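You operate a simulated robot arm through the tools that you are given. There is no shell and no other tool.

You run a simulated two-armed robot. Do the job below in one go: nothing can be reset, and whatever is moved stays where it is left.

TASK
Prove that the rig's relief holds the pressure at 150 kPa, then vent.
Fine: set the relief knob first, lock both cam levers on the blue cap, shut the vent, five strokes; the cap stays locked in, the vent ends open.

It is judged by the outcome, as a careful person would: the job done as asked, and still so three seconds after it is handed in. It fails if anything else is knocked over, pushed out of place, dropped, spilled or broken. Lids that push on must go on centred and level and be pressed home; caps that screw on are set level and turned clockwise until they are tight.

THE ROBOT
Two 7-joint arms with two-finger parallel grippers on one trunk that stands fixed in place. Base frame: the origin is at the foot of the trunk, x ahead of it, y to its left, z up; the work surface is at about z = 870. Readings come in mm, rad, newtons and seconds.
The left shoulder is at [57, 182, 1164], the right one opposite. With the tool pointing down near the work surface each hand reaches from about 280 to 740 mm from the base axis, measured 20 degrees to its own side. Payload 3.91 kg a hand.
The TCP of each hand is the grasp point between the finger pads, 30 mm short of the fingertips. In the tool frame z runs along the fingers and y along their closing line. Largest opening 110 mm; finger width 20, thickness 10; the body of the gripper, 48 by 112 mm, starts 55 mm behind the TCP.
Orientation is that of the tool frame in the base frame, as [roll, pitch, yaw] about the fixed x, y, z axes, in that order (R = Rz(yaw) Ry(pitch) Rx(roll)). With the fingers straight down and closing along the base's y, the tool's x points along the base's -x, its y along +y and its z along -z.

THE INTERFACE
- The arms move only by the tool nudge_tool. It takes "left_motion", "right_motion" or both (then of equal length, played together; a hand with none holds still); each is a list of rows, each an object of numbers (a shift or turn left out is 0, a gripper value left out holds the last): "rx", "ry", "rz": the turn, a rotation vector about the tool's x, y, z in rad; "tx", "ty", "tz": the shift along the tool's x, y, z in m; "hand": the gripper command, from -1 (fully open) to 1 (shut), values between in proportion. In form: [{"rx": .., "ry": .., "rz": .., "tx": .., "ty": .., "tz": .., "hand": ..}, ...]. A call has 1 to 20 rows; each row shifts and turns the commanded pose from where the row before left it, along the tool's axes as they then stand. Each row takes 0.2 s and may step no farther than 50 mm and 0.15 rad from the row before; otherwise, or with a gripper value out of range, the whole call is refused. Where a pose cannot be reached the arm comes as near as it can. A force on the tool above 90 N (or 10 N above the force at the start of the call, whichever is more), or a blocked arm, ends the call early, and 0.2 s more pass. The fingers move at their own pace (about 72 mm/s each) and stop on an object; they squeeze with about 35 N. The grip force told is the motor's: it shows also when the fingers shut on nothing. Time passes only in rows, and 0.2 s behind the last, so rows that do not move let the fingers close. It gives the time, the measured TCP pose, the force on the tool (base axes), the opening and the grip force at its end, in the units of the frame above (readings bear some noise), with the torque about the TCP (base axes, N m) and any sound that the robot's microphone picked up, and new pictures: "show" is both (left out), scene, wrist or none (wrist: the cameras of the hands that moved).
- Cameras (640 x 400 px; columns grow to the right, rows downward): "scene" is now at [174.2, -54.7, 1413.8]; the picture's right is [-0.59, -0.80, -0.00], its down [0.01, -0.01, -1.00] and it looks along [0.80, -0.59, 0.02] (base axes); focal length 214 px, centre (320, 200). "left" rides on the left gripper at [72, -17, -103] in its tool frame; the picture's right is [0.23, 0.97, 0.00], its down [-0.76, 0.18, -0.62] and it looks along [-0.61, 0.14, 0.78] (tool axes); focal length 222 px, centre (320, 200). "right" rides on the right gripper at [72, 17, -103] in its tool frame; the picture's right is [-0.23, 0.97, 0.00], its down [-0.76, -0.18, -0.62] and it looks along [-0.61, -0.14, 0.78] (tool axes); focal length 222 px, centre (320, 200). There is no depth. A picture from a camera that has moved, and an enlarged one, comes with that camera's place and axes in the base frame and with its lens.
- slide_trunk(by): moves the trunk up (or, below 0, down) by that many mm; the arms and the scene camera ride with it, the base frame stays. It gives what a move gives, with no picture.
- pan_tilt(pan, tilt): turns the head with the scene camera to pan (to the left, within 1.396 rad either way) and tilt (down, from -0.506 to 1.204), counted from straight ahead of the robot (the tilt from the chest, where the trunk bows). It gives what a move gives, and a new picture of the scene camera.
- zoom(camera, box): a new picture of the part [left, top, right, bottom] of that camera's present view, enlarged. It takes no simulated time.
- sign_off(): hands the job in; it is judged then, once.

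Places have to be worked out from the pictures, the camera data and where the tool is seen. Open the grippers and draw the arms clear of the work before you hand the job in, unless the task says otherwise.

The tools are called after ">>>" by a JSON object that holds its "name" and its "arguments". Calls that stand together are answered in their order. nudge_tool: Moves the arms, as the interface text tells. Its arguments: {"type":"object","properties":{"left_motion":{"type":"array","items":{"type":"object","properties":{"rx":{"type":"number"},"ry":{"type":"number"},"rz":{"type":"number"},"tx":{"type":"number"},"ty":{"type":"number"},"tz":{"type":"number"},"hand":{"type":"number"}}}},"right_motion":{"type":"array","items":{"type":"object","properties":{"rx":{"type":"number"},"ry":{"type":"number"},"rz":{"type":"number"},"tx":{"type":"number"},"ty":{"type":"number"},"tz":{"type":"number"},"hand":{"type":"number"}}}},"show":{"type":"string","enum":["both","scene","wrist","none"]}},"required":[]} The other tools are called the same way: slide_trunk (by) moves the trunk up or down; pan_tilt (pan, tilt) turns the head that bears the scene camera; zoom (camera, box) takes an enlarged picture of a part of a camera's view; sign_off () hands the job in.

At the start:

```text
time: 0.0
left_eef_pos: [303.5, -19.2, 1329.6]
left_orientation: [-3.141, -0.015, -3.131]
left_wrist_force: [-0.4, -0.4, 0.0]
left_torque: [0.03, -0.02, 0.01]
left_finger_gap: 109.9
left_finger_force: 0.2
right_eef_pos: [285.9, -324.2, 1250.9]
right_orientation: [3.141, 0.001, -3.141]
right_wrist_force: [-0.5, -0.6, 0.5]
right_torque: [-0.01, -0.02, 0.0]
right_finger_gap: 109.9
right_finger_force: 0.0
trunk travel left (down, up): [-425.0, 89.0]
head pan, tilt (commanded): [-0.841, 0.848]
```

scene: 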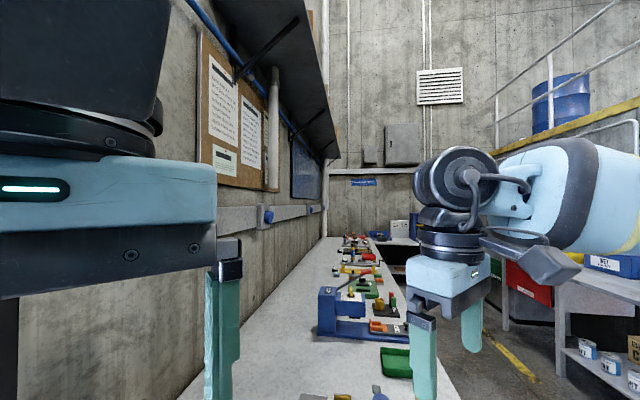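
right: 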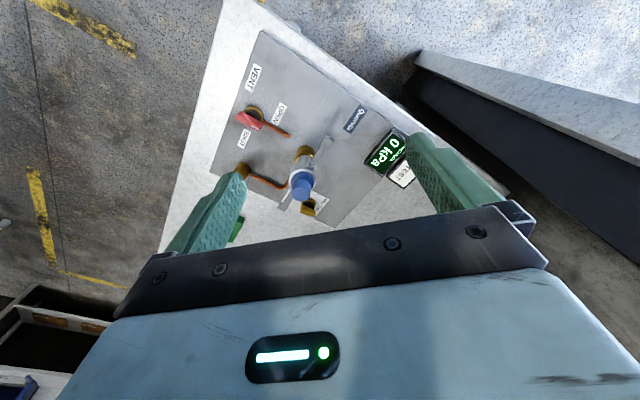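
left: 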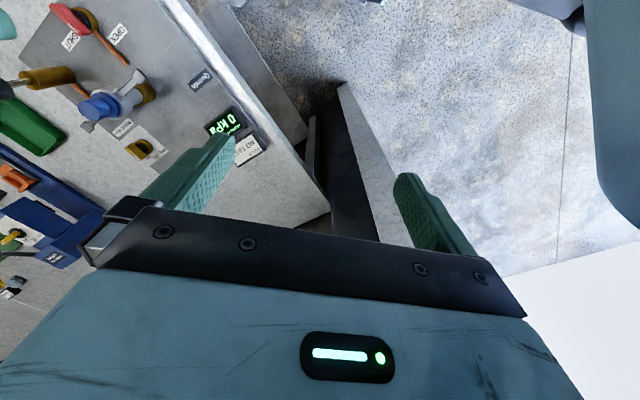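

The scene view is looking horizontally past the bench, and the right wrist camera shows the rig (vent lever, blue cap, relief knob, gauge). I'll tilt the head down to see the rig better.

>>> {"name": "pan_tilt", "arguments": {"pan": -0.3, "tilt": 1.2}}

>>> {"name": "zoom", "arguments": {"camera": "right", "box": [160, 0, 480, 250]}}

>>> {"name": "zoom", "arguments": {"camera": "left", "box": [0, 0, 300, 300]}}

```text
time: 1.0
left_eef_pos: [305.3, -19.0, 1327.2]
left_orientation: [3.136, -0.018, -3.127]
left_wrist_force: [25.1, 6.8, -16.2]
left_torque: [-0.4, 1.14, -0.18]
left_finger_gap: 109.8
left_finger_force: 0.0
right_eef_pos: [285.2, -324.7, 1250.4]
right_orientation: [3.141, -0.001, -3.141]
right_wrist_force: [0.7, 0.6, 0.9]
right_torque: [0.0, -0.01, 0.02]
right_finger_gap: 109.8
right_finger_force: 0.0
trunk travel left (down, up): [-425.0, 89.0]
head pan, tilt (commanded): [-0.3, 1.201]
camera scene: at [191.1, -27.8, 1378.4], right [-0.29, -0.96, 0.0], down [-0.34, 0.1, -0.93], along [0.89, -0.27, -0.36], focal length 214 px, centre (320, 200)
```

scene: 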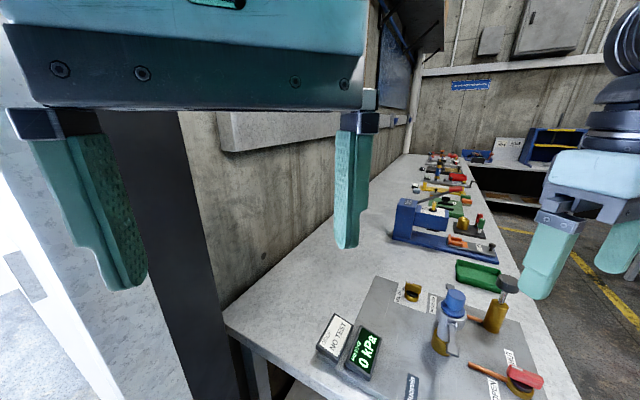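

```text
1.60 times, centred on (320, 125) of right
camera zoom: at [210.5, -308.8, 1354.5], right [0.23, 0.97, 0.0], down [0.76, -0.18, 0.62], along [0.61, -0.14, -0.78], focal length 355 px, centre (320, 320)
```

zoom: 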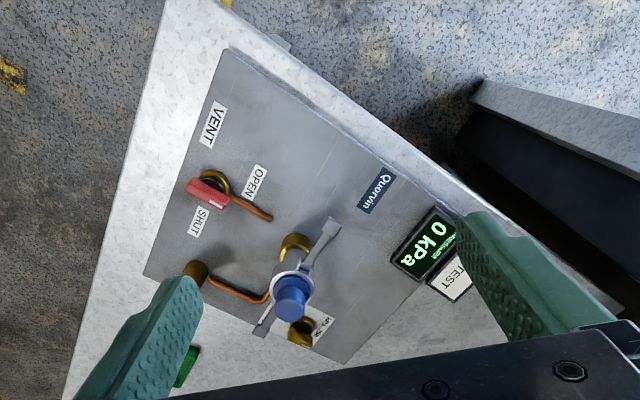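

```text
1.33 times, centred on (150, 150) of left
camera zoom: at [234.5, -36.4, 1431.7], right [-0.24, 0.97, 0.01], down [0.77, 0.19, 0.61], along [0.59, 0.15, -0.79], focal length 296 px, centre (547, 267)
```

zoom: 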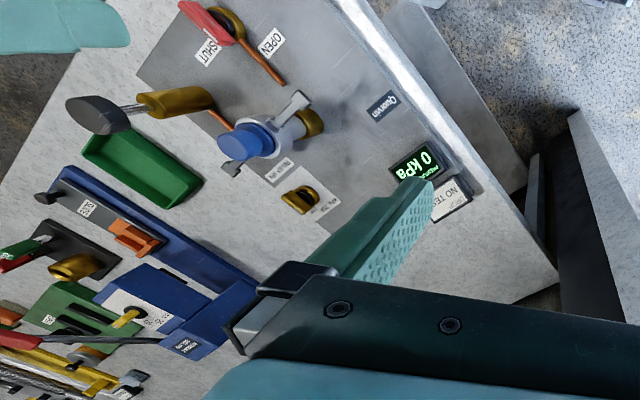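

The head tilt evidently brushed the left wrist (25 N on the left hand), since the left hand stands right in front of the camera. I'll move the left hand forward a little and then to the left, clear of the head and the view.

>>> {"name": "nudge_tool", "arguments": {"left_motion": [{"tx": -0.03}, {"tx": -0.03}, {"tx": -0.02}, {"ty": 0.03}, {"ty": 0.03}, {"ty": 0.03}, {"ty": 0.03}, {"ty": 0.03}, {"ty": 0.03}, {"ty": 0.03}, {"ty": 0.03}, {}], "show": "both"}}

```text
time: 3.6
left_eef_pos: [379.9, 222.0, 1328.3]
left_orientation: [-3.139, -0.014, -3.132]
left_wrist_force: [-0.1, 0.6, -0.7]
left_torque: [0.01, -0.04, 0.01]
left_finger_gap: 109.9
left_finger_force: 0.0
right_eef_pos: [285.7, -325.9, 1251.0]
right_orientation: [-3.141, 0.0, 3.141]
right_wrist_force: [0.6, -0.2, 0.3]
right_torque: [0.02, 0.01, -0.03]
right_finger_gap: 109.8
right_finger_force: 0.0
trunk travel left (down, up): [-425.0, 89.0]
head pan, tilt (commanded): [-0.3, 1.201]
camera scene: at [156.1, -18.3, 1312.6], right [-0.3, -0.96, 0.0], down [-0.89, 0.28, -0.36], along [0.35, -0.11, -0.93], focal length 214 px, centre (320, 200)
camera left: at [309.6, 205.1, 1432.7], right [-0.24, 0.97, 0.0], down [0.77, 0.19, 0.61], along [0.59, 0.15, -0.79], focal length 222 px, centre (320, 200)
```

scene: 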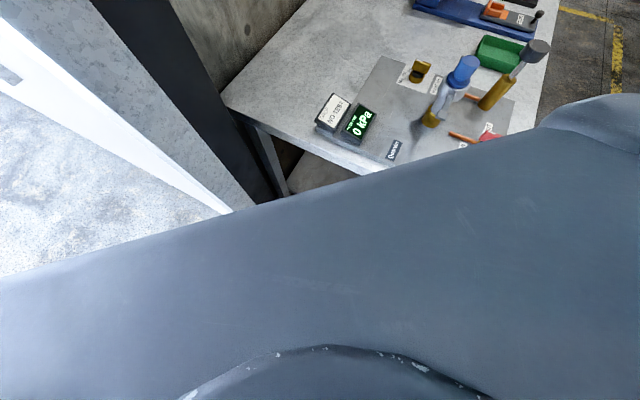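
left: 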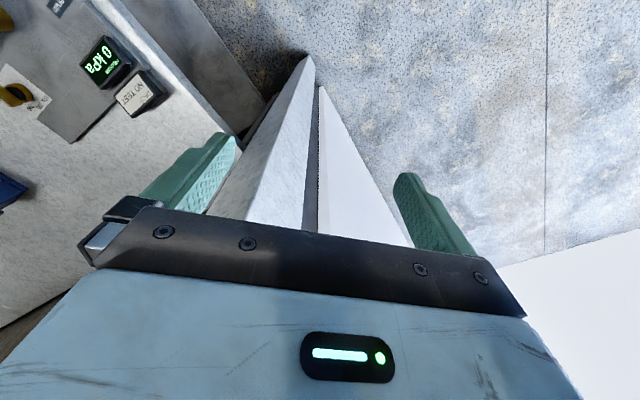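

The head is free now and tilts as commanded. I'll aim it at the rig.

>>> {"name": "pan_tilt", "arguments": {"pan": -0.45, "tilt": 0.85}}

```text
time: 4.4
left_eef_pos: [380.4, 222.8, 1328.0]
left_orientation: [-3.139, -0.016, -3.131]
left_wrist_force: [-0.7, -0.1, -0.4]
left_torque: [0.01, -0.02, -0.01]
left_finger_gap: 109.8
left_finger_force: 0.1
right_eef_pos: [284.7, -326.0, 1250.8]
right_orientation: [-3.141, 0.001, 3.141]
right_wrist_force: [0.3, -0.2, 0.1]
right_torque: [-0.01, -0.02, -0.02]
right_finger_gap: 109.8
right_finger_force: 0.0
trunk travel left (down, up): [-425.0, 89.0]
head pan, tilt (commanded): [-0.45, 0.85]
camera scene: at [172.6, -35.4, 1336.2], right [-0.44, -0.9, 0.0], down [-0.68, 0.33, -0.66], along [0.59, -0.29, -0.75], focal length 214 px, centre (320, 200)
```

scene: 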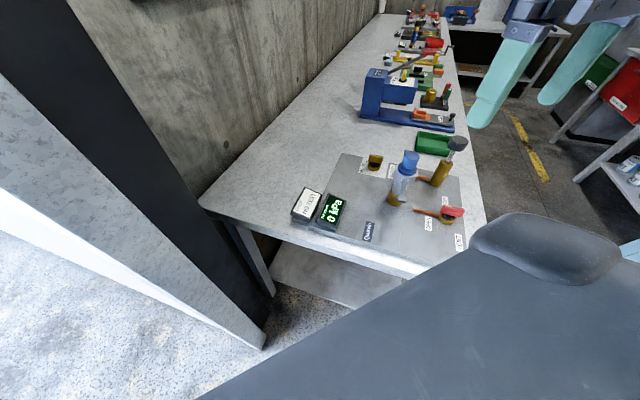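

>>> {"name": "zoom", "arguments": {"camera": "scene", "box": [280, 120, 500, 258]}}

>>> {"name": "zoom", "arguments": {"camera": "right", "box": [220, 60, 420, 185]}}

>>> {"name": "zoom", "arguments": {"camera": "right", "box": [220, 120, 340, 240]}}

```text
2.90 times, centred on (390, 189) of scene
camera zoom: at [172.6, -35.4, 1336.2], right [-0.44, -0.9, 0.0], down [-0.68, 0.33, -0.66], along [0.59, -0.29, -0.75], focal length 622 px, centre (117, 232)
```

zoom: 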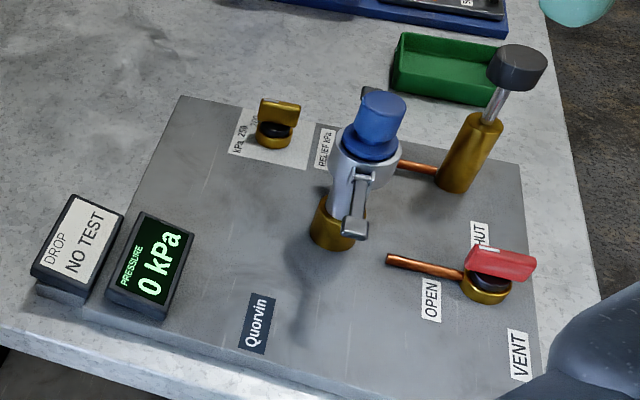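

```text
3.20 times, centred on (320, 122) of right
camera zoom: at [210.7, -309.0, 1354.3], right [0.23, 0.97, 0.0], down [0.76, -0.18, 0.62], along [0.61, -0.14, -0.78], focal length 711 px, centre (320, 448)
```

zoom: 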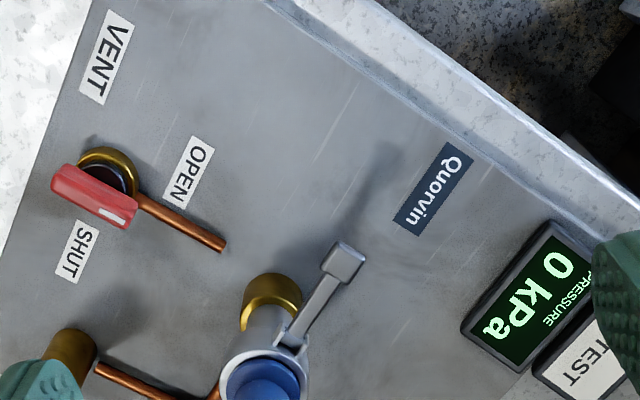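

```text
3.33 times, centred on (280, 180) of right
camera zoom: at [210.7, -309.0, 1354.3], right [0.23, 0.97, 0.0], down [0.76, -0.18, 0.62], along [0.61, -0.14, -0.78], focal length 740 px, centre (453, 267)
```

zoom: 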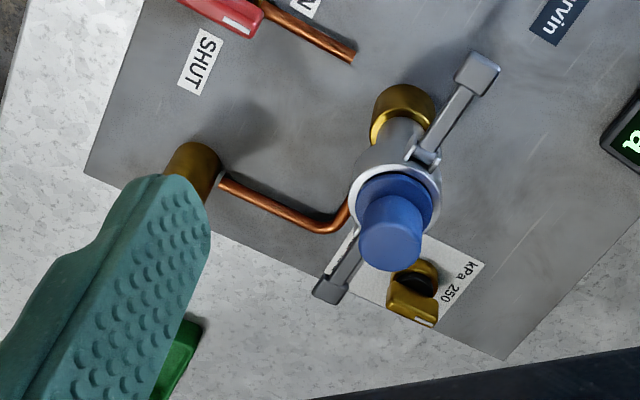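

The scene shows the rig plate: vent (red lever) near (325,-477), relief knob near (588,-430), camlock with blue cap near (440,-400, top z≈1033), pump near (441,-556, handle z≈1025). I'll bring the right hand above the camlock to look closer.

>>> {"name": "nudge_tool", "arguments": {"right_motion": [{"tx": -0.03, "ty": -0.03, "tz": 0.01}, {"tx": -0.03, "ty": -0.02, "tz": 0.01}, {"tx": -0.03, "ty": -0.02, "tz": 0.01}, {"tx": -0.01, "tz": 0.02}, {}], "show": "both"}}

>>> {"name": "zoom", "arguments": {"camera": "right", "box": [240, 60, 440, 210]}}

>>> {"name": "zoom", "arguments": {"camera": "scene", "box": [340, 120, 480, 210]}}

```text
time: 5.6
left_eef_pos: [380.5, 221.6, 1327.6]
left_orientation: [-3.141, -0.016, -3.132]
left_wrist_force: [-0.7, -0.3, 0.2]
left_torque: [0.01, 0.02, -0.03]
left_finger_gap: 109.9
left_finger_force: 0.0
right_eef_pos: [386.0, -395.1, 1202.0]
right_orientation: [-3.14, 0.0, -3.141]
right_wrist_force: [-0.5, -0.3, 0.1]
right_torque: [-0.01, 0.03, 0.03]
right_finger_gap: 110.2
right_finger_force: 0.1
trunk travel left (down, up): [-425.0, 89.0]
head pan, tilt (commanded): [-0.45, 0.85]
camera scene: at [172.4, -35.4, 1336.4], right [-0.44, -0.9, 0.0], down [-0.68, 0.33, -0.66], along [0.59, -0.29, -0.75], focal length 214 px, centre (320, 200)
camera right: at [311.6, -379.2, 1304.3], right [0.23, 0.97, 0.0], down [0.76, -0.18, 0.62], along [0.61, -0.14, -0.78], focal length 222 px, centre (320, 200)
```

scene: 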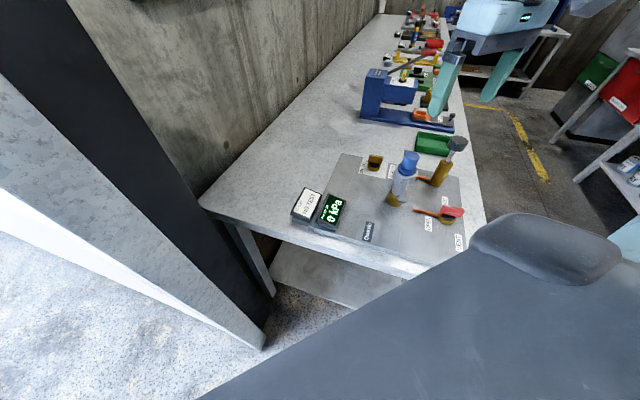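
right: 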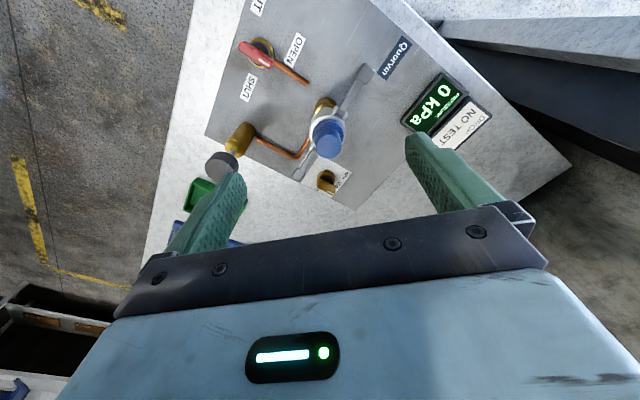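

```text
2.67 times, centred on (340, 135) of right
camera zoom: at [311.6, -379.2, 1304.3], right [0.23, 0.97, 0.0], down [0.76, -0.18, 0.62], along [0.61, -0.14, -0.78], focal length 592 px, centre (267, 373)
```

zoom: 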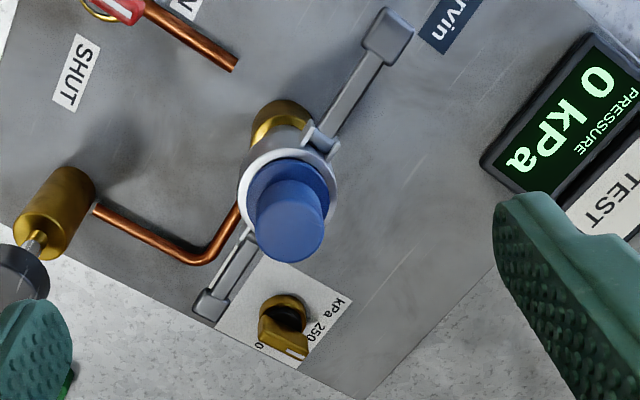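

```text
4.44 times, centred on (410, 165) of scene
camera zoom: at [172.4, -35.4, 1336.4], right [-0.44, -0.9, 0.0], down [-0.68, 0.33, -0.66], along [0.59, -0.29, -0.75], focal length 953 px, centre (-80, 356)
```

zoom: 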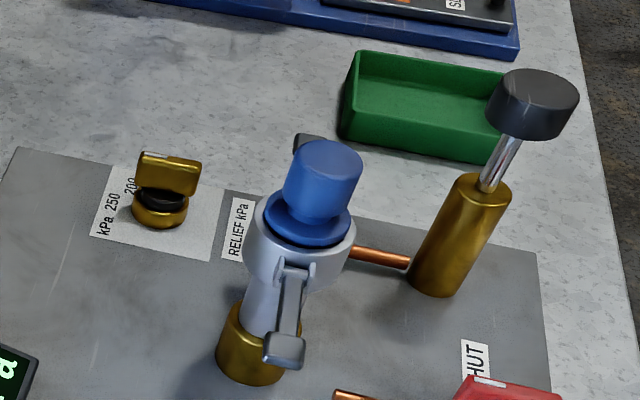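

Triangulating, the front cam lever is horizontal (pivot ≈(414,-374,988), end ≈(374,-334,986)), so both levers stick out — unlocked. Next I need a close look at the relief knob, so I move the right hand over near (560,-430).

>>> {"name": "nudge_tool", "arguments": {"right_motion": [{"tx": -0.04, "ty": -0.01}, {"tx": -0.04, "ty": -0.01}, {"tx": -0.04, "ty": -0.01}, {"tx": -0.04, "ty": -0.005}, {"tx": -0.014, "tz": 0.03}, {"tz": 0.04}, {"tz": 0.04}, {"tz": 0.03}, {}], "show": "wrist"}}

>>> {"name": "zoom", "arguments": {"camera": "right", "box": [250, 60, 410, 180]}}

```text
time: 7.6
left_eef_pos: [381.4, 221.4, 1328.4]
left_orientation: [-3.139, -0.017, -3.133]
left_wrist_force: [-1.3, 0.1, -0.7]
left_torque: [0.05, 0.01, 0.02]
left_finger_gap: 110.1
left_finger_force: 0.0
right_eef_pos: [558.7, -430.8, 1059.0]
right_orientation: [3.141, 0.001, -3.141]
right_wrist_force: [-1.2, -0.1, -0.7]
right_torque: [0.01, 0.02, 0.0]
right_finger_gap: 110.0
right_finger_force: 0.0
trunk travel left (down, up): [-425.0, 89.0]
head pan, tilt (commanded): [-0.45, 0.85]
camera right: at [485.5, -414.6, 1163.7], right [0.23, 0.97, 0.0], down [0.76, -0.18, 0.62], along [0.61, -0.14, -0.78], focal length 222 px, centre (320, 200)
```

right: 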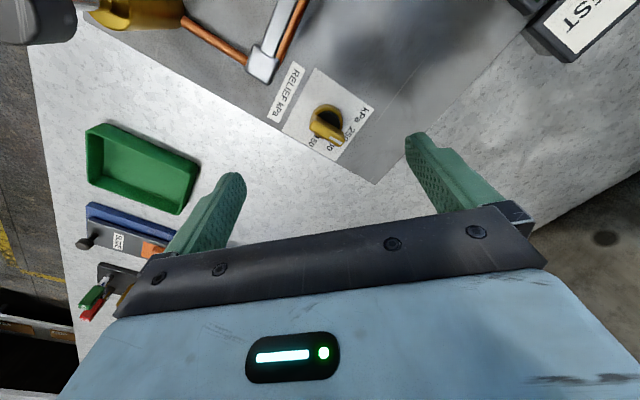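

```text
3.33 times, centred on (330, 120) of right
camera zoom: at [485.5, -414.6, 1163.7], right [0.23, 0.97, 0.0], down [0.76, -0.18, 0.62], along [0.61, -0.14, -0.78], focal length 740 px, centre (287, 467)
```

zoom: 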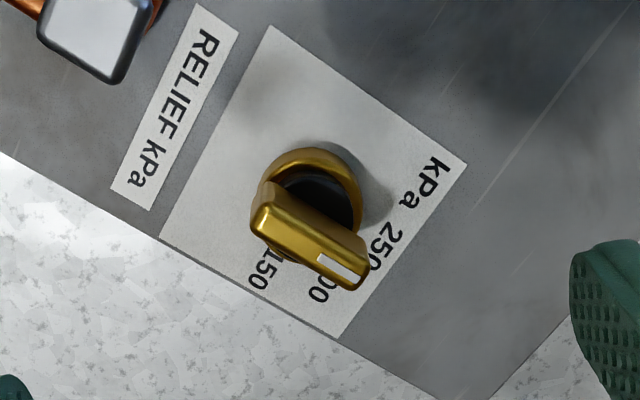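

The relief knob's bar points about at 250 on its dial; labels lie at ≈(608,-402) for 250, (620,-429) for 200 and (607,-452) for 150, so the knob axis is ≈(587,-428) and it needs about 100° clockwise. I'll centre over it, lower somewhat, and turn the hand -50° so that the fingers straddle the bar.

>>> {"name": "nudge_tool", "arguments": {"right_motion": [{"tx": -0.028, "ty": 0.003}, {"tz": 0.03, "rz": -0.145, "hand": -0.3}, {"tz": 0.03, "rz": -0.145}, {"rz": -0.145}, {"rz": -0.145}, {"rz": -0.145}, {"rz": -0.145}, {}], "show": "wrist"}}

>>> {"name": "zoom", "arguments": {"camera": "right", "box": [240, 60, 400, 180]}}

>>> {"name": "zoom", "arguments": {"camera": "scene", "box": [330, 100, 490, 210]}}

```text
time: 9.4
left_eef_pos: [380.7, 221.7, 1327.7]
left_orientation: [-3.139, -0.014, -3.133]
left_wrist_force: [-0.5, -0.2, 0.0]
left_torque: [-0.03, 0.02, 0.0]
left_finger_gap: 110.1
left_finger_force: 0.1
right_eef_pos: [559.6, -401.4, 1018.9]
right_orientation: [3.131, -0.009, -2.833]
right_wrist_force: [-0.5, -0.5, 0.9]
right_torque: [-0.01, -0.01, -0.03]
right_finger_gap: 71.5
right_finger_force: 0.0
right hand out of reach, approached as far as the arm can: row 3, 4, 5, 6, 7
trunk travel left (down, up): [-425.0, 89.0]
head pan, tilt (commanded): [-0.45, 0.85]
camera right: at [485.4, -409.6, 1122.6], right [-0.08, 1.0, 0.01], down [0.79, 0.06, 0.61], along [0.61, 0.05, -0.79], focal length 222 px, centre (320, 200)
```

right: 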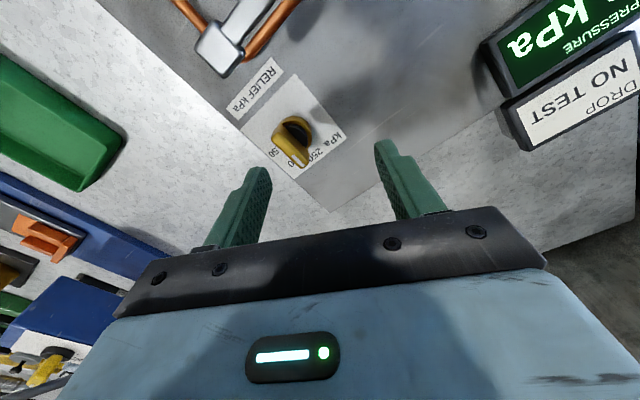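

```text
3.33 times, centred on (320, 120) of right
camera zoom: at [485.4, -409.6, 1122.6], right [-0.08, 1.0, 0.01], down [0.79, 0.06, 0.61], along [0.61, 0.05, -0.79], focal length 740 px, centre (320, 467)
```

zoom: 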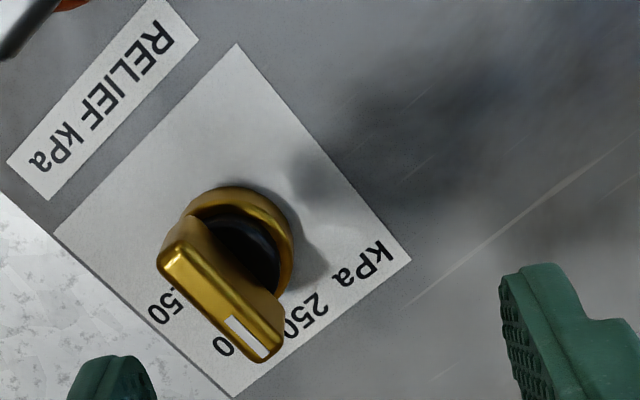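

```text
3.64 times, centred on (410, 155) of scene
camera zoom: at [172.8, -35.1, 1336.3], right [-0.44, -0.9, 0.0], down [-0.68, 0.33, -0.66], along [0.59, -0.29, -0.75], focal length 780 px, centre (-7, 364)
```

zoom: 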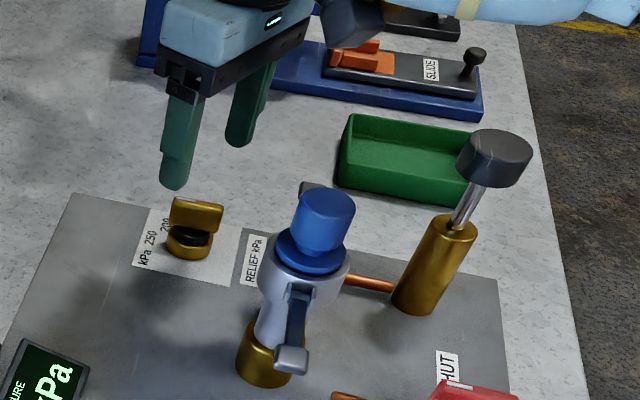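

The arm says this pose is out of reach with the hand turned that way (it reached only about -0.3 rad of turn and drifted 27 mm). I'll back out: raise and undo the turn, and see where the commanded pose stands.

>>> {"name": "nudge_tool", "arguments": {"right_motion": [{}], "show": "none"}}

```text
time: 9.8
left_eef_pos: [381.0, 222.0, 1327.8]
left_orientation: [-3.139, -0.016, -3.13]
left_wrist_force: [0.0, 0.1, -0.3]
left_torque: [0.01, 0.01, -0.02]
left_finger_gap: 110.1
left_finger_force: 0.1
right_eef_pos: [560.9, -401.3, 1018.0]
right_orientation: [3.131, -0.008, -2.833]
right_wrist_force: [0.3, -0.3, 0.1]
right_torque: [-0.02, 0.01, 0.02]
right_finger_gap: 71.7
right_finger_force: 0.1
trunk travel left (down, up): [-425.0, 89.0]
head pan, tilt (commanded): [-0.45, 0.85]
```

The commanded pose was evidently clipped to the reached one. I'll raise a little and turn the other way to learn the usable turn range.

>>> {"name": "nudge_tool", "arguments": {"right_motion": [{"tz": -0.03, "rz": 0.15}, {"rz": 0.15}, {"rz": 0.15}, {"rz": 0.15}, {"rz": 0.15}, {"rz": 0.15}, {"rz": 0.15}, {"rz": 0.15}, {"rz": 0.15}, {"rz": 0.15}, {}], "show": "both"}}

```text
time: 12.2
left_eef_pos: [381.0, 221.6, 1327.7]
left_orientation: [-3.142, -0.015, -3.132]
left_wrist_force: [-0.3, -0.5, 0.4]
left_torque: [0.0, -0.01, 0.01]
left_finger_gap: 109.8
left_finger_force: 0.2
right_eef_pos: [560.3, -403.2, 1047.6]
right_orientation: [-3.132, -0.011, 1.949]
right_wrist_force: [0.3, -0.4, -1.0]
right_torque: [0.01, -0.01, -0.04]
right_finger_gap: 71.7
right_finger_force: 0.0
trunk travel left (down, up): [-425.0, 89.0]
head pan, tilt (commanded): [-0.45, 0.85]
camera scene: at [172.6, -35.5, 1336.3], right [-0.44, -0.9, 0.0], down [-0.68, 0.33, -0.66], along [0.59, -0.29, -0.75], focal length 214 px, centre (320, 200)
camera right: at [548.7, -330.6, 1152.1], right [0.99, 0.15, -0.01], down [0.12, -0.78, 0.62], along [0.08, -0.61, -0.79], focal length 222 px, centre (320, 200)
```

scene: 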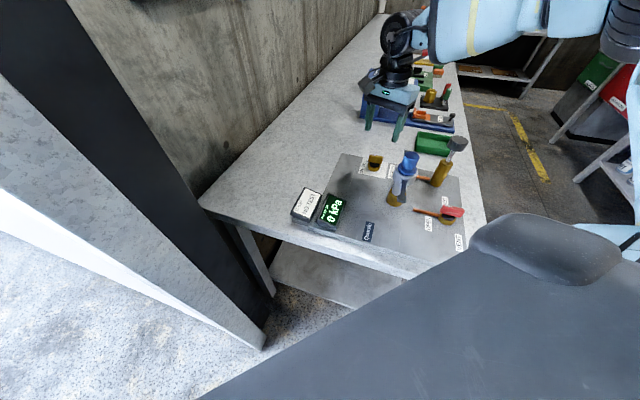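
right: 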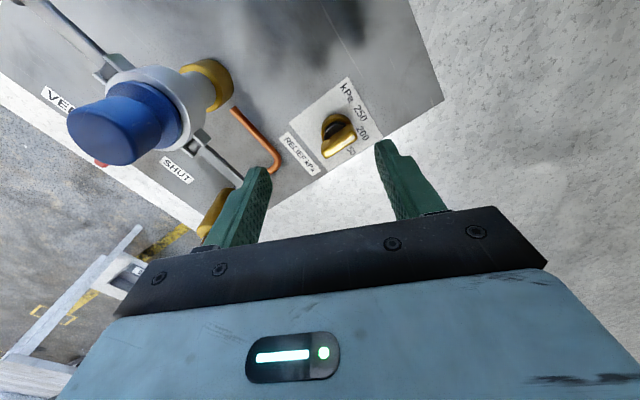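

Turning clockwise works freely. I'll centre over the knob again and keep turning to about θ≈2.3 rad, where the fingers also straddle the bar.

>>> {"name": "nudge_tool", "arguments": {"right_motion": [{"tx": -0.033, "ty": 0.016}, {"rz": 0.15}, {"rz": 0.15}, {"rz": 0.15}, {"rz": 0.15}, {"rz": 0.15}, {"rz": 0.15}, {"rz": 0.15}, {"rz": 0.08}, {}], "show": "both"}}

```text
time: 14.4
left_eef_pos: [381.9, 221.4, 1326.7]
left_orientation: [-3.14, -0.015, -3.131]
left_wrist_force: [0.0, -0.7, 0.2]
left_torque: [0.01, 0.02, 0.01]
left_finger_gap: 109.9
left_finger_force: 0.0
right_eef_pos: [587.7, -427.2, 1047.5]
right_orientation: [-3.128, 0.002, 0.821]
right_wrist_force: [0.1, 1.2, 0.3]
right_torque: [0.01, -0.02, -0.01]
right_finger_gap: 71.5
right_finger_force: 0.0
trunk travel left (down, up): [-425.0, 89.0]
head pan, tilt (commanded): [-0.45, 0.85]
camera scene: at [172.6, -35.5, 1336.3], right [-0.44, -0.9, 0.0], down [-0.68, 0.33, -0.66], along [0.59, -0.29, -0.75], focal length 214 px, centre (320, 200)
camera right: at [649.2, -387.5, 1150.9], right [0.56, -0.83, -0.01], down [-0.64, -0.44, 0.63], along [-0.53, -0.34, -0.78], focal length 222 px, centre (320, 200)
```

scene: 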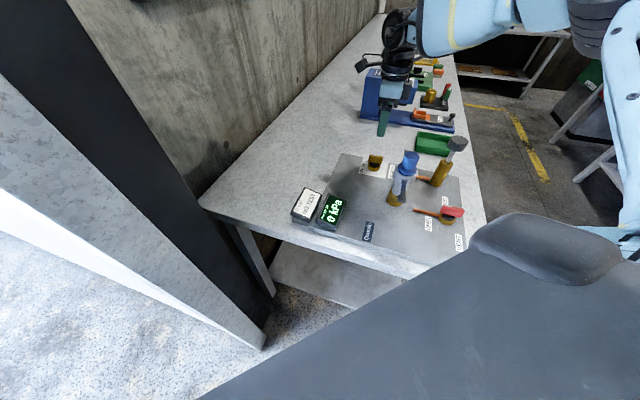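
right: 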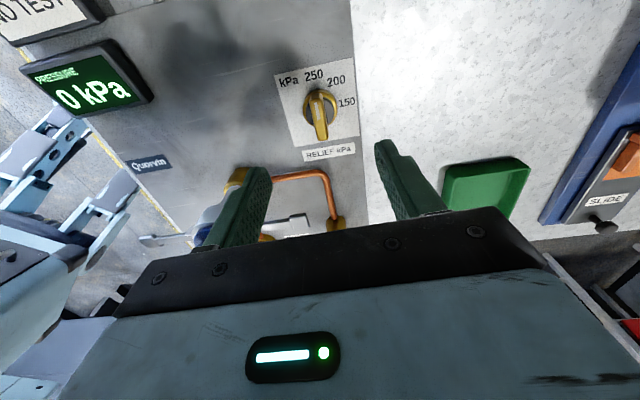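

Now the hand is centred at (588,-427) and turned so the view shows the dial upright. Zoom in on the knob pointer.

>>> {"name": "zoom", "arguments": {"camera": "right", "box": [265, 50, 375, 170]}}

```text
3.33 times, centred on (320, 110) of right
camera zoom: at [649.2, -387.5, 1150.9], right [0.56, -0.83, -0.01], down [-0.64, -0.44, 0.63], along [-0.53, -0.34, -0.78], focal length 740 px, centre (320, 500)
```

zoom: 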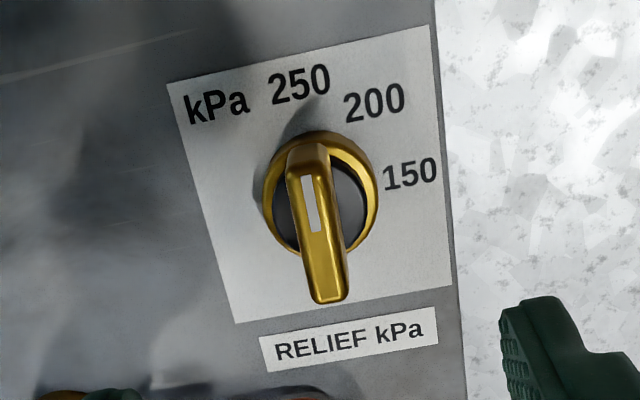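

From the two views, the knob axis is ≈(582,-428), bar top z≈920, plate top z≈884; bar at ~42–45° (250) and 150 lies at -45°, i.e. a 90° clockwise turn. I'll centre, descend to a safe height and rehearse the turn in the air to be sure the wrist can do it.

>>> {"name": "nudge_tool", "arguments": {"right_motion": [{"tx": -0.0045, "ty": -0.0036, "rz": 0.06}, {"tz": 0.03}, {"tz": 0.03}, {"rz": 0.15}, {"rz": 0.15}, {"rz": 0.15}, {"rz": 0.15}, {"rz": 0.15}, {"rz": 0.15}, {"rz": 0.15}, {"rz": 0.15}, {"rz": 0.15}, {"rz": 0.15}, {}], "show": "both"}}

```text
time: 17.4
left_eef_pos: [380.4, 222.4, 1327.9]
left_orientation: [-3.14, -0.017, -3.131]
left_wrist_force: [-1.1, -0.2, -0.4]
left_torque: [-0.05, 0.0, -0.01]
left_finger_gap: 109.9
left_finger_force: 0.2
right_eef_pos: [581.4, -428.0, 987.4]
right_orientation: [3.137, 0.014, -0.739]
right_wrist_force: [-0.5, -0.4, -0.7]
right_torque: [0.01, 0.03, 0.0]
right_finger_gap: 71.6
right_finger_force: 0.1
trunk travel left (down, up): [-425.0, 89.0]
head pan, tilt (commanded): [-0.45, 0.85]
camera scene: at [172.6, -35.5, 1336.3], right [-0.44, -0.9, 0.0], down [-0.68, 0.33, -0.66], along [0.59, -0.29, -0.75], focal length 214 px, centre (320, 200)
camera right: at [622.7, -490.9, 1090.5], right [-0.82, -0.57, 0.01], down [-0.43, 0.64, 0.63], along [-0.36, 0.52, -0.77], focal length 222 px, centre (320, 200)
```

scene: 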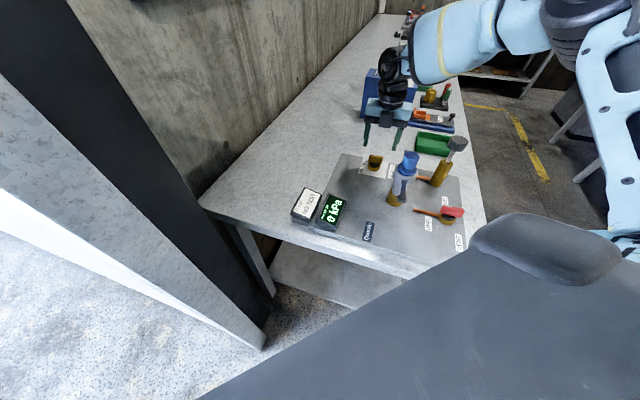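
right: 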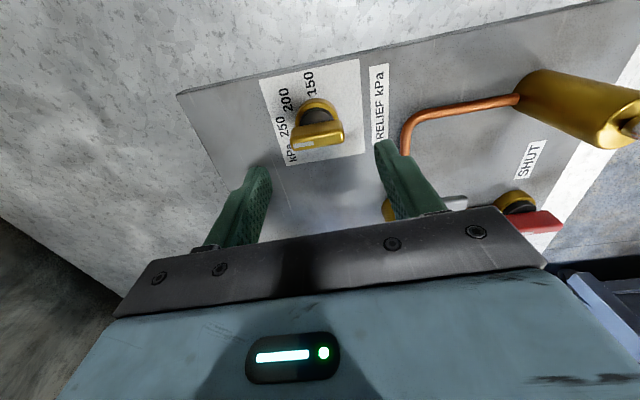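

The wrist can make the full turn. Turning back and descending to straddle the bar.

>>> {"name": "nudge_tool", "arguments": {"right_motion": [{"rz": -0.15}, {"rz": -0.15}, {"rz": -0.15}, {"rz": -0.15}, {"rz": -0.15}, {"rz": -0.15}, {"rz": -0.15}, {"rz": -0.15}, {"rz": -0.15}, {"rz": -0.15}, {"tz": 0.02}, {"tz": 0.02}, {}], "show": "both"}}

>>> {"name": "zoom", "arguments": {"camera": "right", "box": [220, 40, 420, 220]}}

>>> {"name": "zoom", "arguments": {"camera": "scene", "box": [330, 80, 450, 200]}}

```text
time: 20.2
left_eef_pos: [380.3, 221.4, 1328.3]
left_orientation: [-3.14, -0.017, -3.13]
left_wrist_force: [0.0, 0.3, 0.2]
left_torque: [0.01, 0.0, 0.0]
left_finger_gap: 109.9
left_finger_force: 0.0
right_eef_pos: [581.1, -428.9, 947.9]
right_orientation: [-3.129, 0.004, 0.76]
right_wrist_force: [0.2, -0.5, -1.0]
right_torque: [0.01, 0.02, -0.02]
right_finger_gap: 71.5
right_finger_force: 0.0
trunk travel left (down, up): [-425.0, 89.0]
head pan, tilt (commanded): [-0.45, 0.85]
camera scene: at [172.4, -35.3, 1336.3], right [-0.44, -0.9, 0.0], down [-0.68, 0.33, -0.66], along [0.59, -0.29, -0.75], focal length 214 px, centre (320, 200)
camera right: at [644.3, -392.0, 1051.1], right [0.51, -0.86, -0.01], down [-0.67, -0.4, 0.63], along [-0.55, -0.31, -0.78], focal length 222 px, centre (320, 200)
```

scene: 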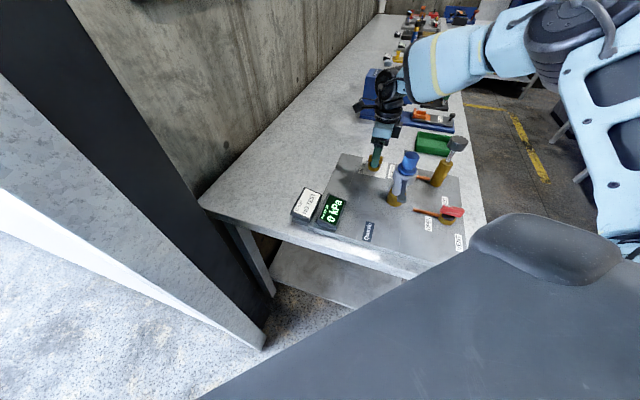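
right: 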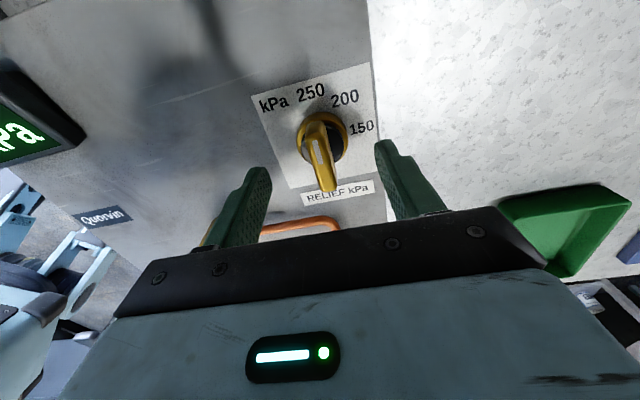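

```text
2.22 times, centred on (320, 130) of right
camera zoom: at [644.3, -392.0, 1051.1], right [0.51, -0.86, -0.01], down [-0.67, -0.4, 0.63], along [-0.55, -0.31, -0.78], focal length 494 px, centre (320, 356)
```

zoom: 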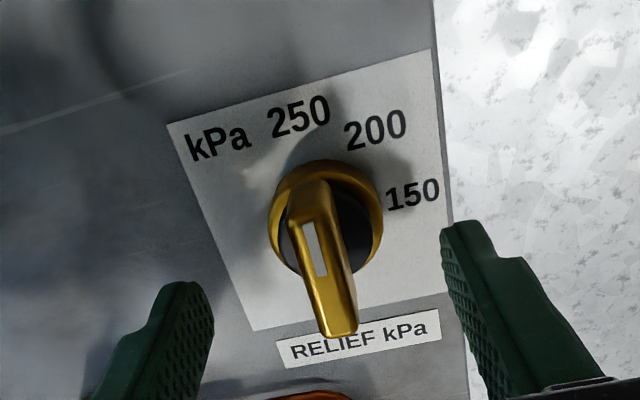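

```text
3.33 times, centred on (390, 140) of scene
camera zoom: at [172.4, -35.3, 1336.3], right [-0.44, -0.9, 0.0], down [-0.68, 0.33, -0.66], along [0.59, -0.29, -0.75], focal length 715 px, centre (87, 400)
```

zoom: 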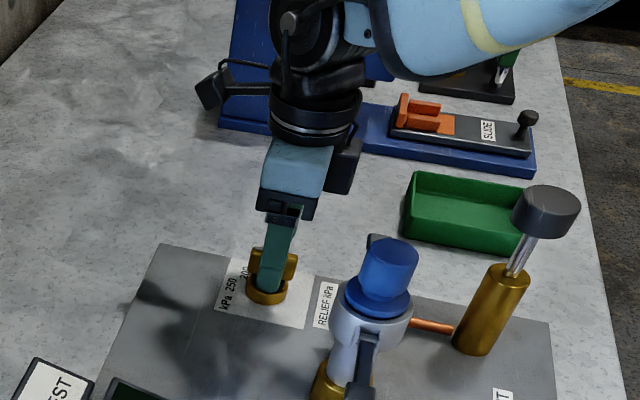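

The fingers straddle the bar well: bar centre computed at (581.6,-427.9), direction 43°, hand at (581.1,-428.9), 43.5°. Descend 14 mm and close gently.

>>> {"name": "nudge_tool", "arguments": {"right_motion": [{"tz": 0.014}, {"hand": 0.5}, {"hand": 1.0}, {}, {}, {}], "show": "both"}}

```text
time: 21.6
left_eef_pos: [382.5, 219.9, 1327.9]
left_orientation: [-3.141, -0.016, -3.133]
left_wrist_force: [0.4, -0.8, 0.3]
left_torque: [0.02, 0.0, 0.0]
left_finger_gap: 109.7
left_finger_force: 0.1
right_eef_pos: [582.7, -430.2, 933.7]
right_orientation: [-3.129, 0.004, 0.762]
right_wrist_force: [6.0, -7.3, 2.9]
right_torque: [-1.17, -0.66, -0.04]
right_finger_gap: 13.0
right_finger_force: 44.9
trunk travel left (down, up): [-425.0, 89.0]
head pan, tilt (commanded): [-0.45, 0.85]
camera scene: at [173.0, -36.1, 1336.3], right [-0.44, -0.9, 0.0], down [-0.68, 0.33, -0.66], along [0.59, -0.29, -0.75], focal length 214 px, centre (320, 200)
camera right: at [645.4, -393.4, 1037.3], right [0.51, -0.86, -0.01], down [-0.67, -0.4, 0.63], along [-0.55, -0.31, -0.78], focal length 222 px, centre (320, 200)
```

scene: 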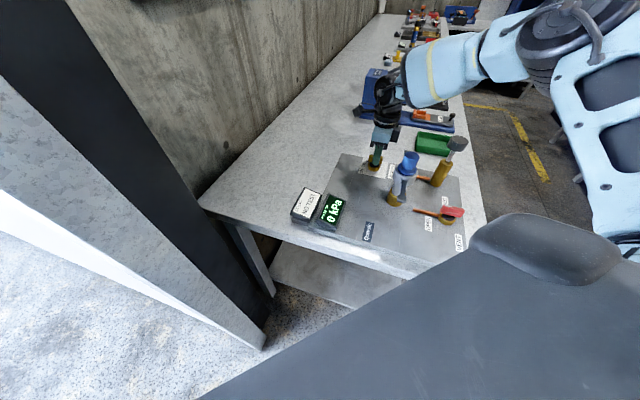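
right: 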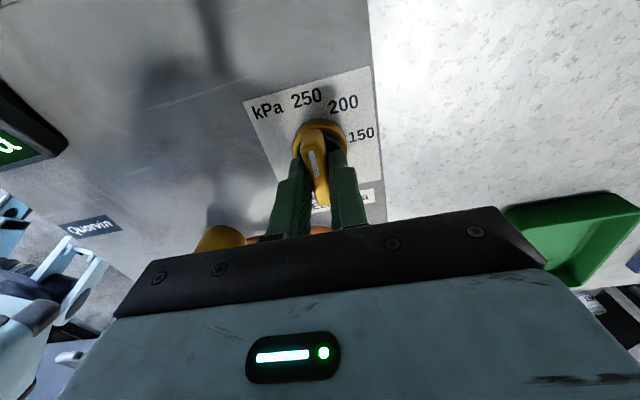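

The bar is gripped (13 mm thick); a 9 N side force says the hand is ~2 mm off along its closing line. I'll shift +1.8 mm to centre and turn clockwise 1.5 rad.

>>> {"name": "nudge_tool", "arguments": {"right_motion": [{"ty": 0.0018}, {"rz": 0.12}, {"rz": 0.12}, {"rz": 0.12}, {"rz": 0.12}, {"rz": 0.12}, {"rz": 0.12}, {"rz": 0.12}, {"rz": 0.12}, {"rz": 0.12}, {"rz": 0.12}, {"rz": 0.12}, {"rz": 0.12}, {}], "show": "wrist"}}

>>> {"name": "zoom", "arguments": {"camera": "right", "box": [240, 40, 420, 220]}}

```text
time: 24.6
left_eef_pos: [381.7, 223.0, 1327.2]
left_orientation: [-3.14, -0.015, -3.13]
left_wrist_force: [-0.5, 0.0, 0.2]
left_torque: [-0.01, 0.01, 0.02]
left_finger_gap: 109.7
left_finger_force: 0.1
right_eef_pos: [581.1, -427.7, 933.7]
right_orientation: [3.14, 0.015, -0.681]
right_wrist_force: [-0.6, 14.7, -2.5]
right_torque: [1.11, 0.39, 0.03]
right_finger_gap: 12.7
right_finger_force: 45.3
trunk travel left (down, up): [-425.0, 89.0]
head pan, tilt (commanded): [-0.45, 0.85]
camera right: at [627.1, -487.2, 1036.7], right [-0.79, -0.61, 0.01], down [-0.47, 0.61, 0.63], along [-0.39, 0.5, -0.77], focal length 222 px, centre (320, 200)
```

right: 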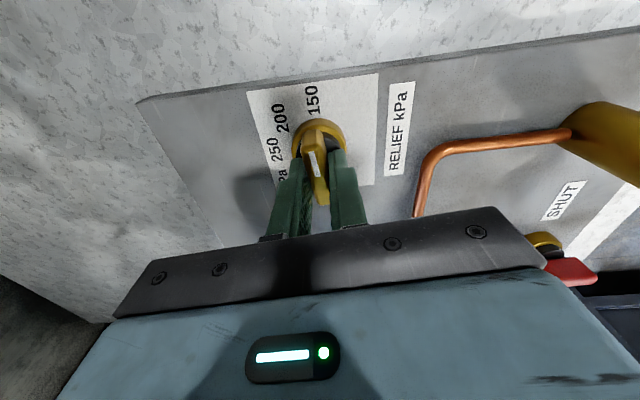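

```text
2.22 times, centred on (330, 130) of right
camera zoom: at [627.1, -487.2, 1036.7], right [-0.79, -0.61, 0.01], down [-0.47, 0.61, 0.63], along [-0.39, 0.5, -0.77], focal length 494 px, centre (298, 356)
```

zoom: 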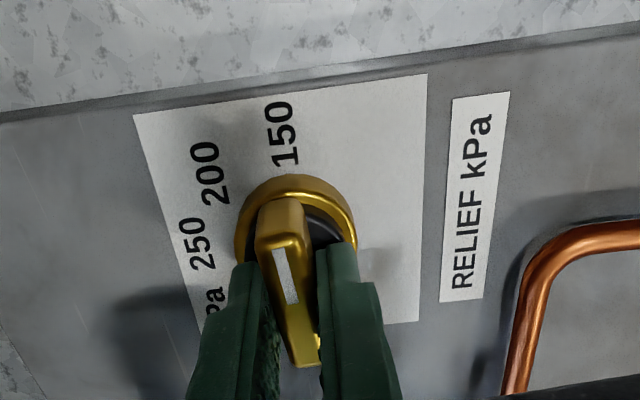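

The pointer is nearly at 150. I'll release, raise a bit and look at the pointer unobstructed before the final trim.

>>> {"name": "nudge_tool", "arguments": {"right_motion": [{"hand": 0.5}, {"hand": 0.3}, {}, {"tz": -0.02}, {"tz": -0.03}, {"tz": -0.02}, {}], "show": "wrist"}}

>>> {"name": "zoom", "arguments": {"camera": "right", "box": [240, 40, 400, 200]}}

```text
time: 26.2
left_eef_pos: [382.0, 222.0, 1326.6]
left_orientation: [-3.138, -0.015, -3.13]
left_wrist_force: [0.0, 0.0, -0.2]
left_torque: [-0.01, 0.02, -0.02]
left_finger_gap: 110.1
left_finger_force: 0.1
right_eef_pos: [583.3, -430.2, 1003.1]
right_orientation: [3.139, 0.014, -0.681]
right_wrist_force: [0.9, 1.0, -0.1]
right_torque: [0.02, -0.03, -0.03]
right_finger_gap: 38.6
right_finger_force: 0.1
trunk travel left (down, up): [-425.0, 89.0]
head pan, tilt (commanded): [-0.45, 0.85]
camera right: at [628.2, -490.7, 1105.8], right [-0.79, -0.61, 0.01], down [-0.47, 0.61, 0.63], along [-0.39, 0.5, -0.77], focal length 222 px, centre (320, 200)
```

right: 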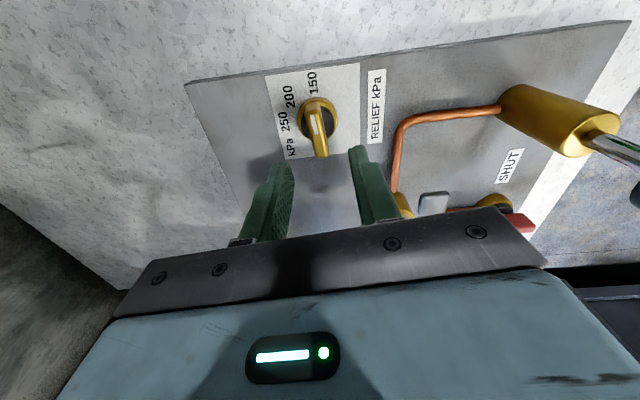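

```text
2.50 times, centred on (320, 120) of right
camera zoom: at [628.2, -490.7, 1105.8], right [-0.79, -0.61, 0.01], down [-0.47, 0.61, 0.63], along [-0.39, 0.5, -0.77], focal length 555 px, centre (320, 400)
```

zoom: 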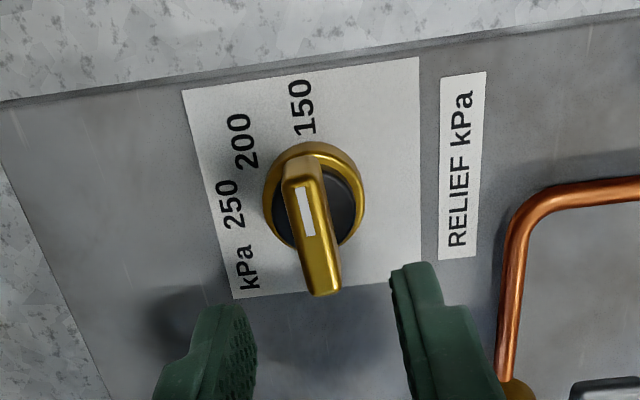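

Zooming harder on the dial to read the pointer angle precisely.

>>> {"name": "zoom", "arguments": {"camera": "right", "box": [275, 66, 365, 162]}}

>>> {"name": "zoom", "arguments": {"camera": "scene", "box": [355, 145, 395, 175]}}

```text
4.17 times, centred on (320, 114) of right
camera zoom: at [628.2, -490.7, 1105.8], right [-0.79, -0.61, 0.01], down [-0.47, 0.61, 0.63], along [-0.39, 0.5, -0.77], focal length 926 px, centre (320, 558)
```

zoom: 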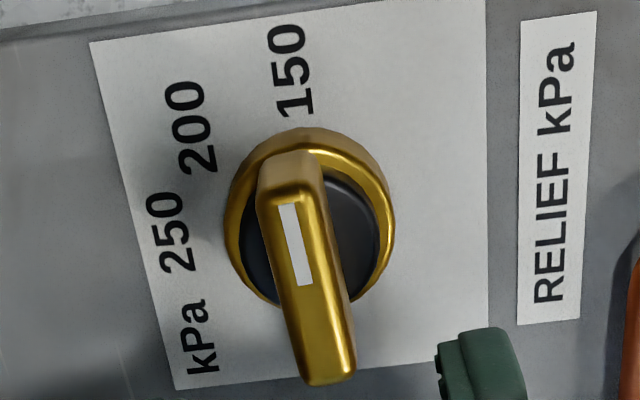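

```text
13.33 times, centred on (375, 160) of scene
camera zoom: at [172.7, -35.6, 1336.2], right [-0.44, -0.9, 0.0], down [-0.68, 0.33, -0.66], along [0.59, -0.29, -0.75], focal length 2860 px, centre (-413, 733)
```

zoom: 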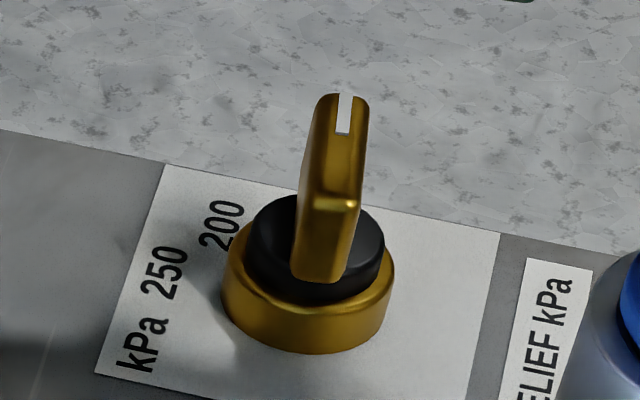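

The pointer reads about 3–4° short of 150 (roughly 153–155). I'll regrip on the axis (≈583.5,-430) and trim about 0.09 rad clockwise.

>>> {"name": "nudge_tool", "arguments": {"right_motion": [{"tz": 0.03}, {"tz": 0.025}, {"tz": 0.014}, {"hand": 1.0}, {}, {}, {"rz": 0.03}, {"rz": 0.03}, {"rz": 0.03}, {}, {"hand": 0.5}, {"hand": 0.3}, {}, {"tz": -0.02}, {"tz": -0.03}, {"tz": -0.02}, {}], "show": "wrist"}}

>>> {"name": "zoom", "arguments": {"camera": "right", "box": [275, 66, 365, 162]}}

>>> {"name": "zoom", "arguments": {"camera": "scene", "box": [355, 145, 395, 175]}}

```text
time: 29.8
left_eef_pos: [380.9, 222.1, 1327.6]
left_orientation: [-3.139, -0.015, -3.131]
left_wrist_force: [0.3, -0.8, -0.1]
left_torque: [-0.01, -0.04, 0.02]
left_finger_gap: 110.2
left_finger_force: 0.0
right_eef_pos: [582.8, -428.2, 1005.1]
right_orientation: [3.138, 0.014, -0.769]
right_wrist_force: [-0.1, 0.3, -0.6]
right_torque: [-0.03, -0.01, 0.0]
right_finger_gap: 38.3
right_finger_force: 0.0
trunk travel left (down, up): [-425.0, 89.0]
head pan, tilt (commanded): [-0.45, 0.85]
camera right: at [621.5, -492.5, 1107.0], right [-0.84, -0.54, 0.01], down [-0.42, 0.65, 0.63], along [-0.35, 0.53, -0.77], focal length 222 px, centre (320, 200)
```

right: 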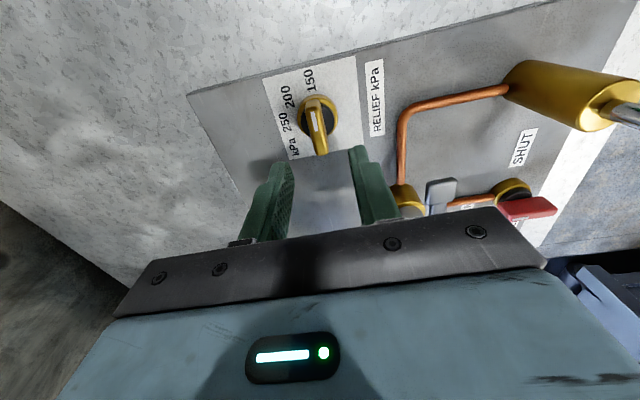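

```text
4.17 times, centred on (320, 114) of right
camera zoom: at [621.5, -492.5, 1107.0], right [-0.84, -0.54, 0.01], down [-0.42, 0.65, 0.63], along [-0.35, 0.53, -0.77], focal length 926 px, centre (320, 558)
```

zoom: 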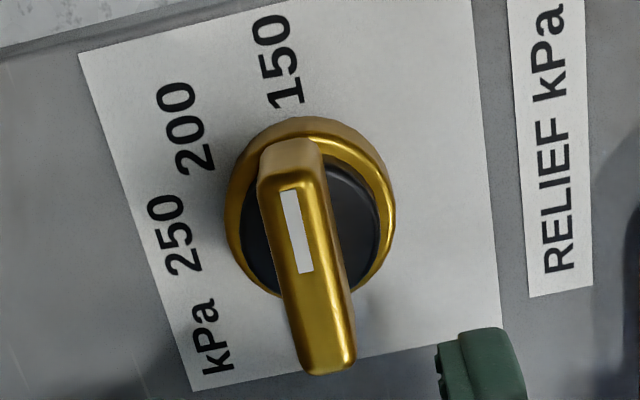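

```text
13.33 times, centred on (375, 160) of scene
camera zoom: at [172.7, -35.6, 1336.3], right [-0.44, -0.9, 0.0], down [-0.68, 0.33, -0.66], along [0.59, -0.29, -0.75], focal length 2860 px, centre (-413, 733)
```

zoom: 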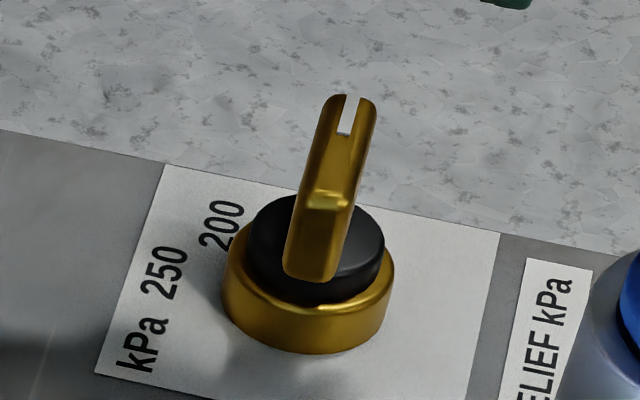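

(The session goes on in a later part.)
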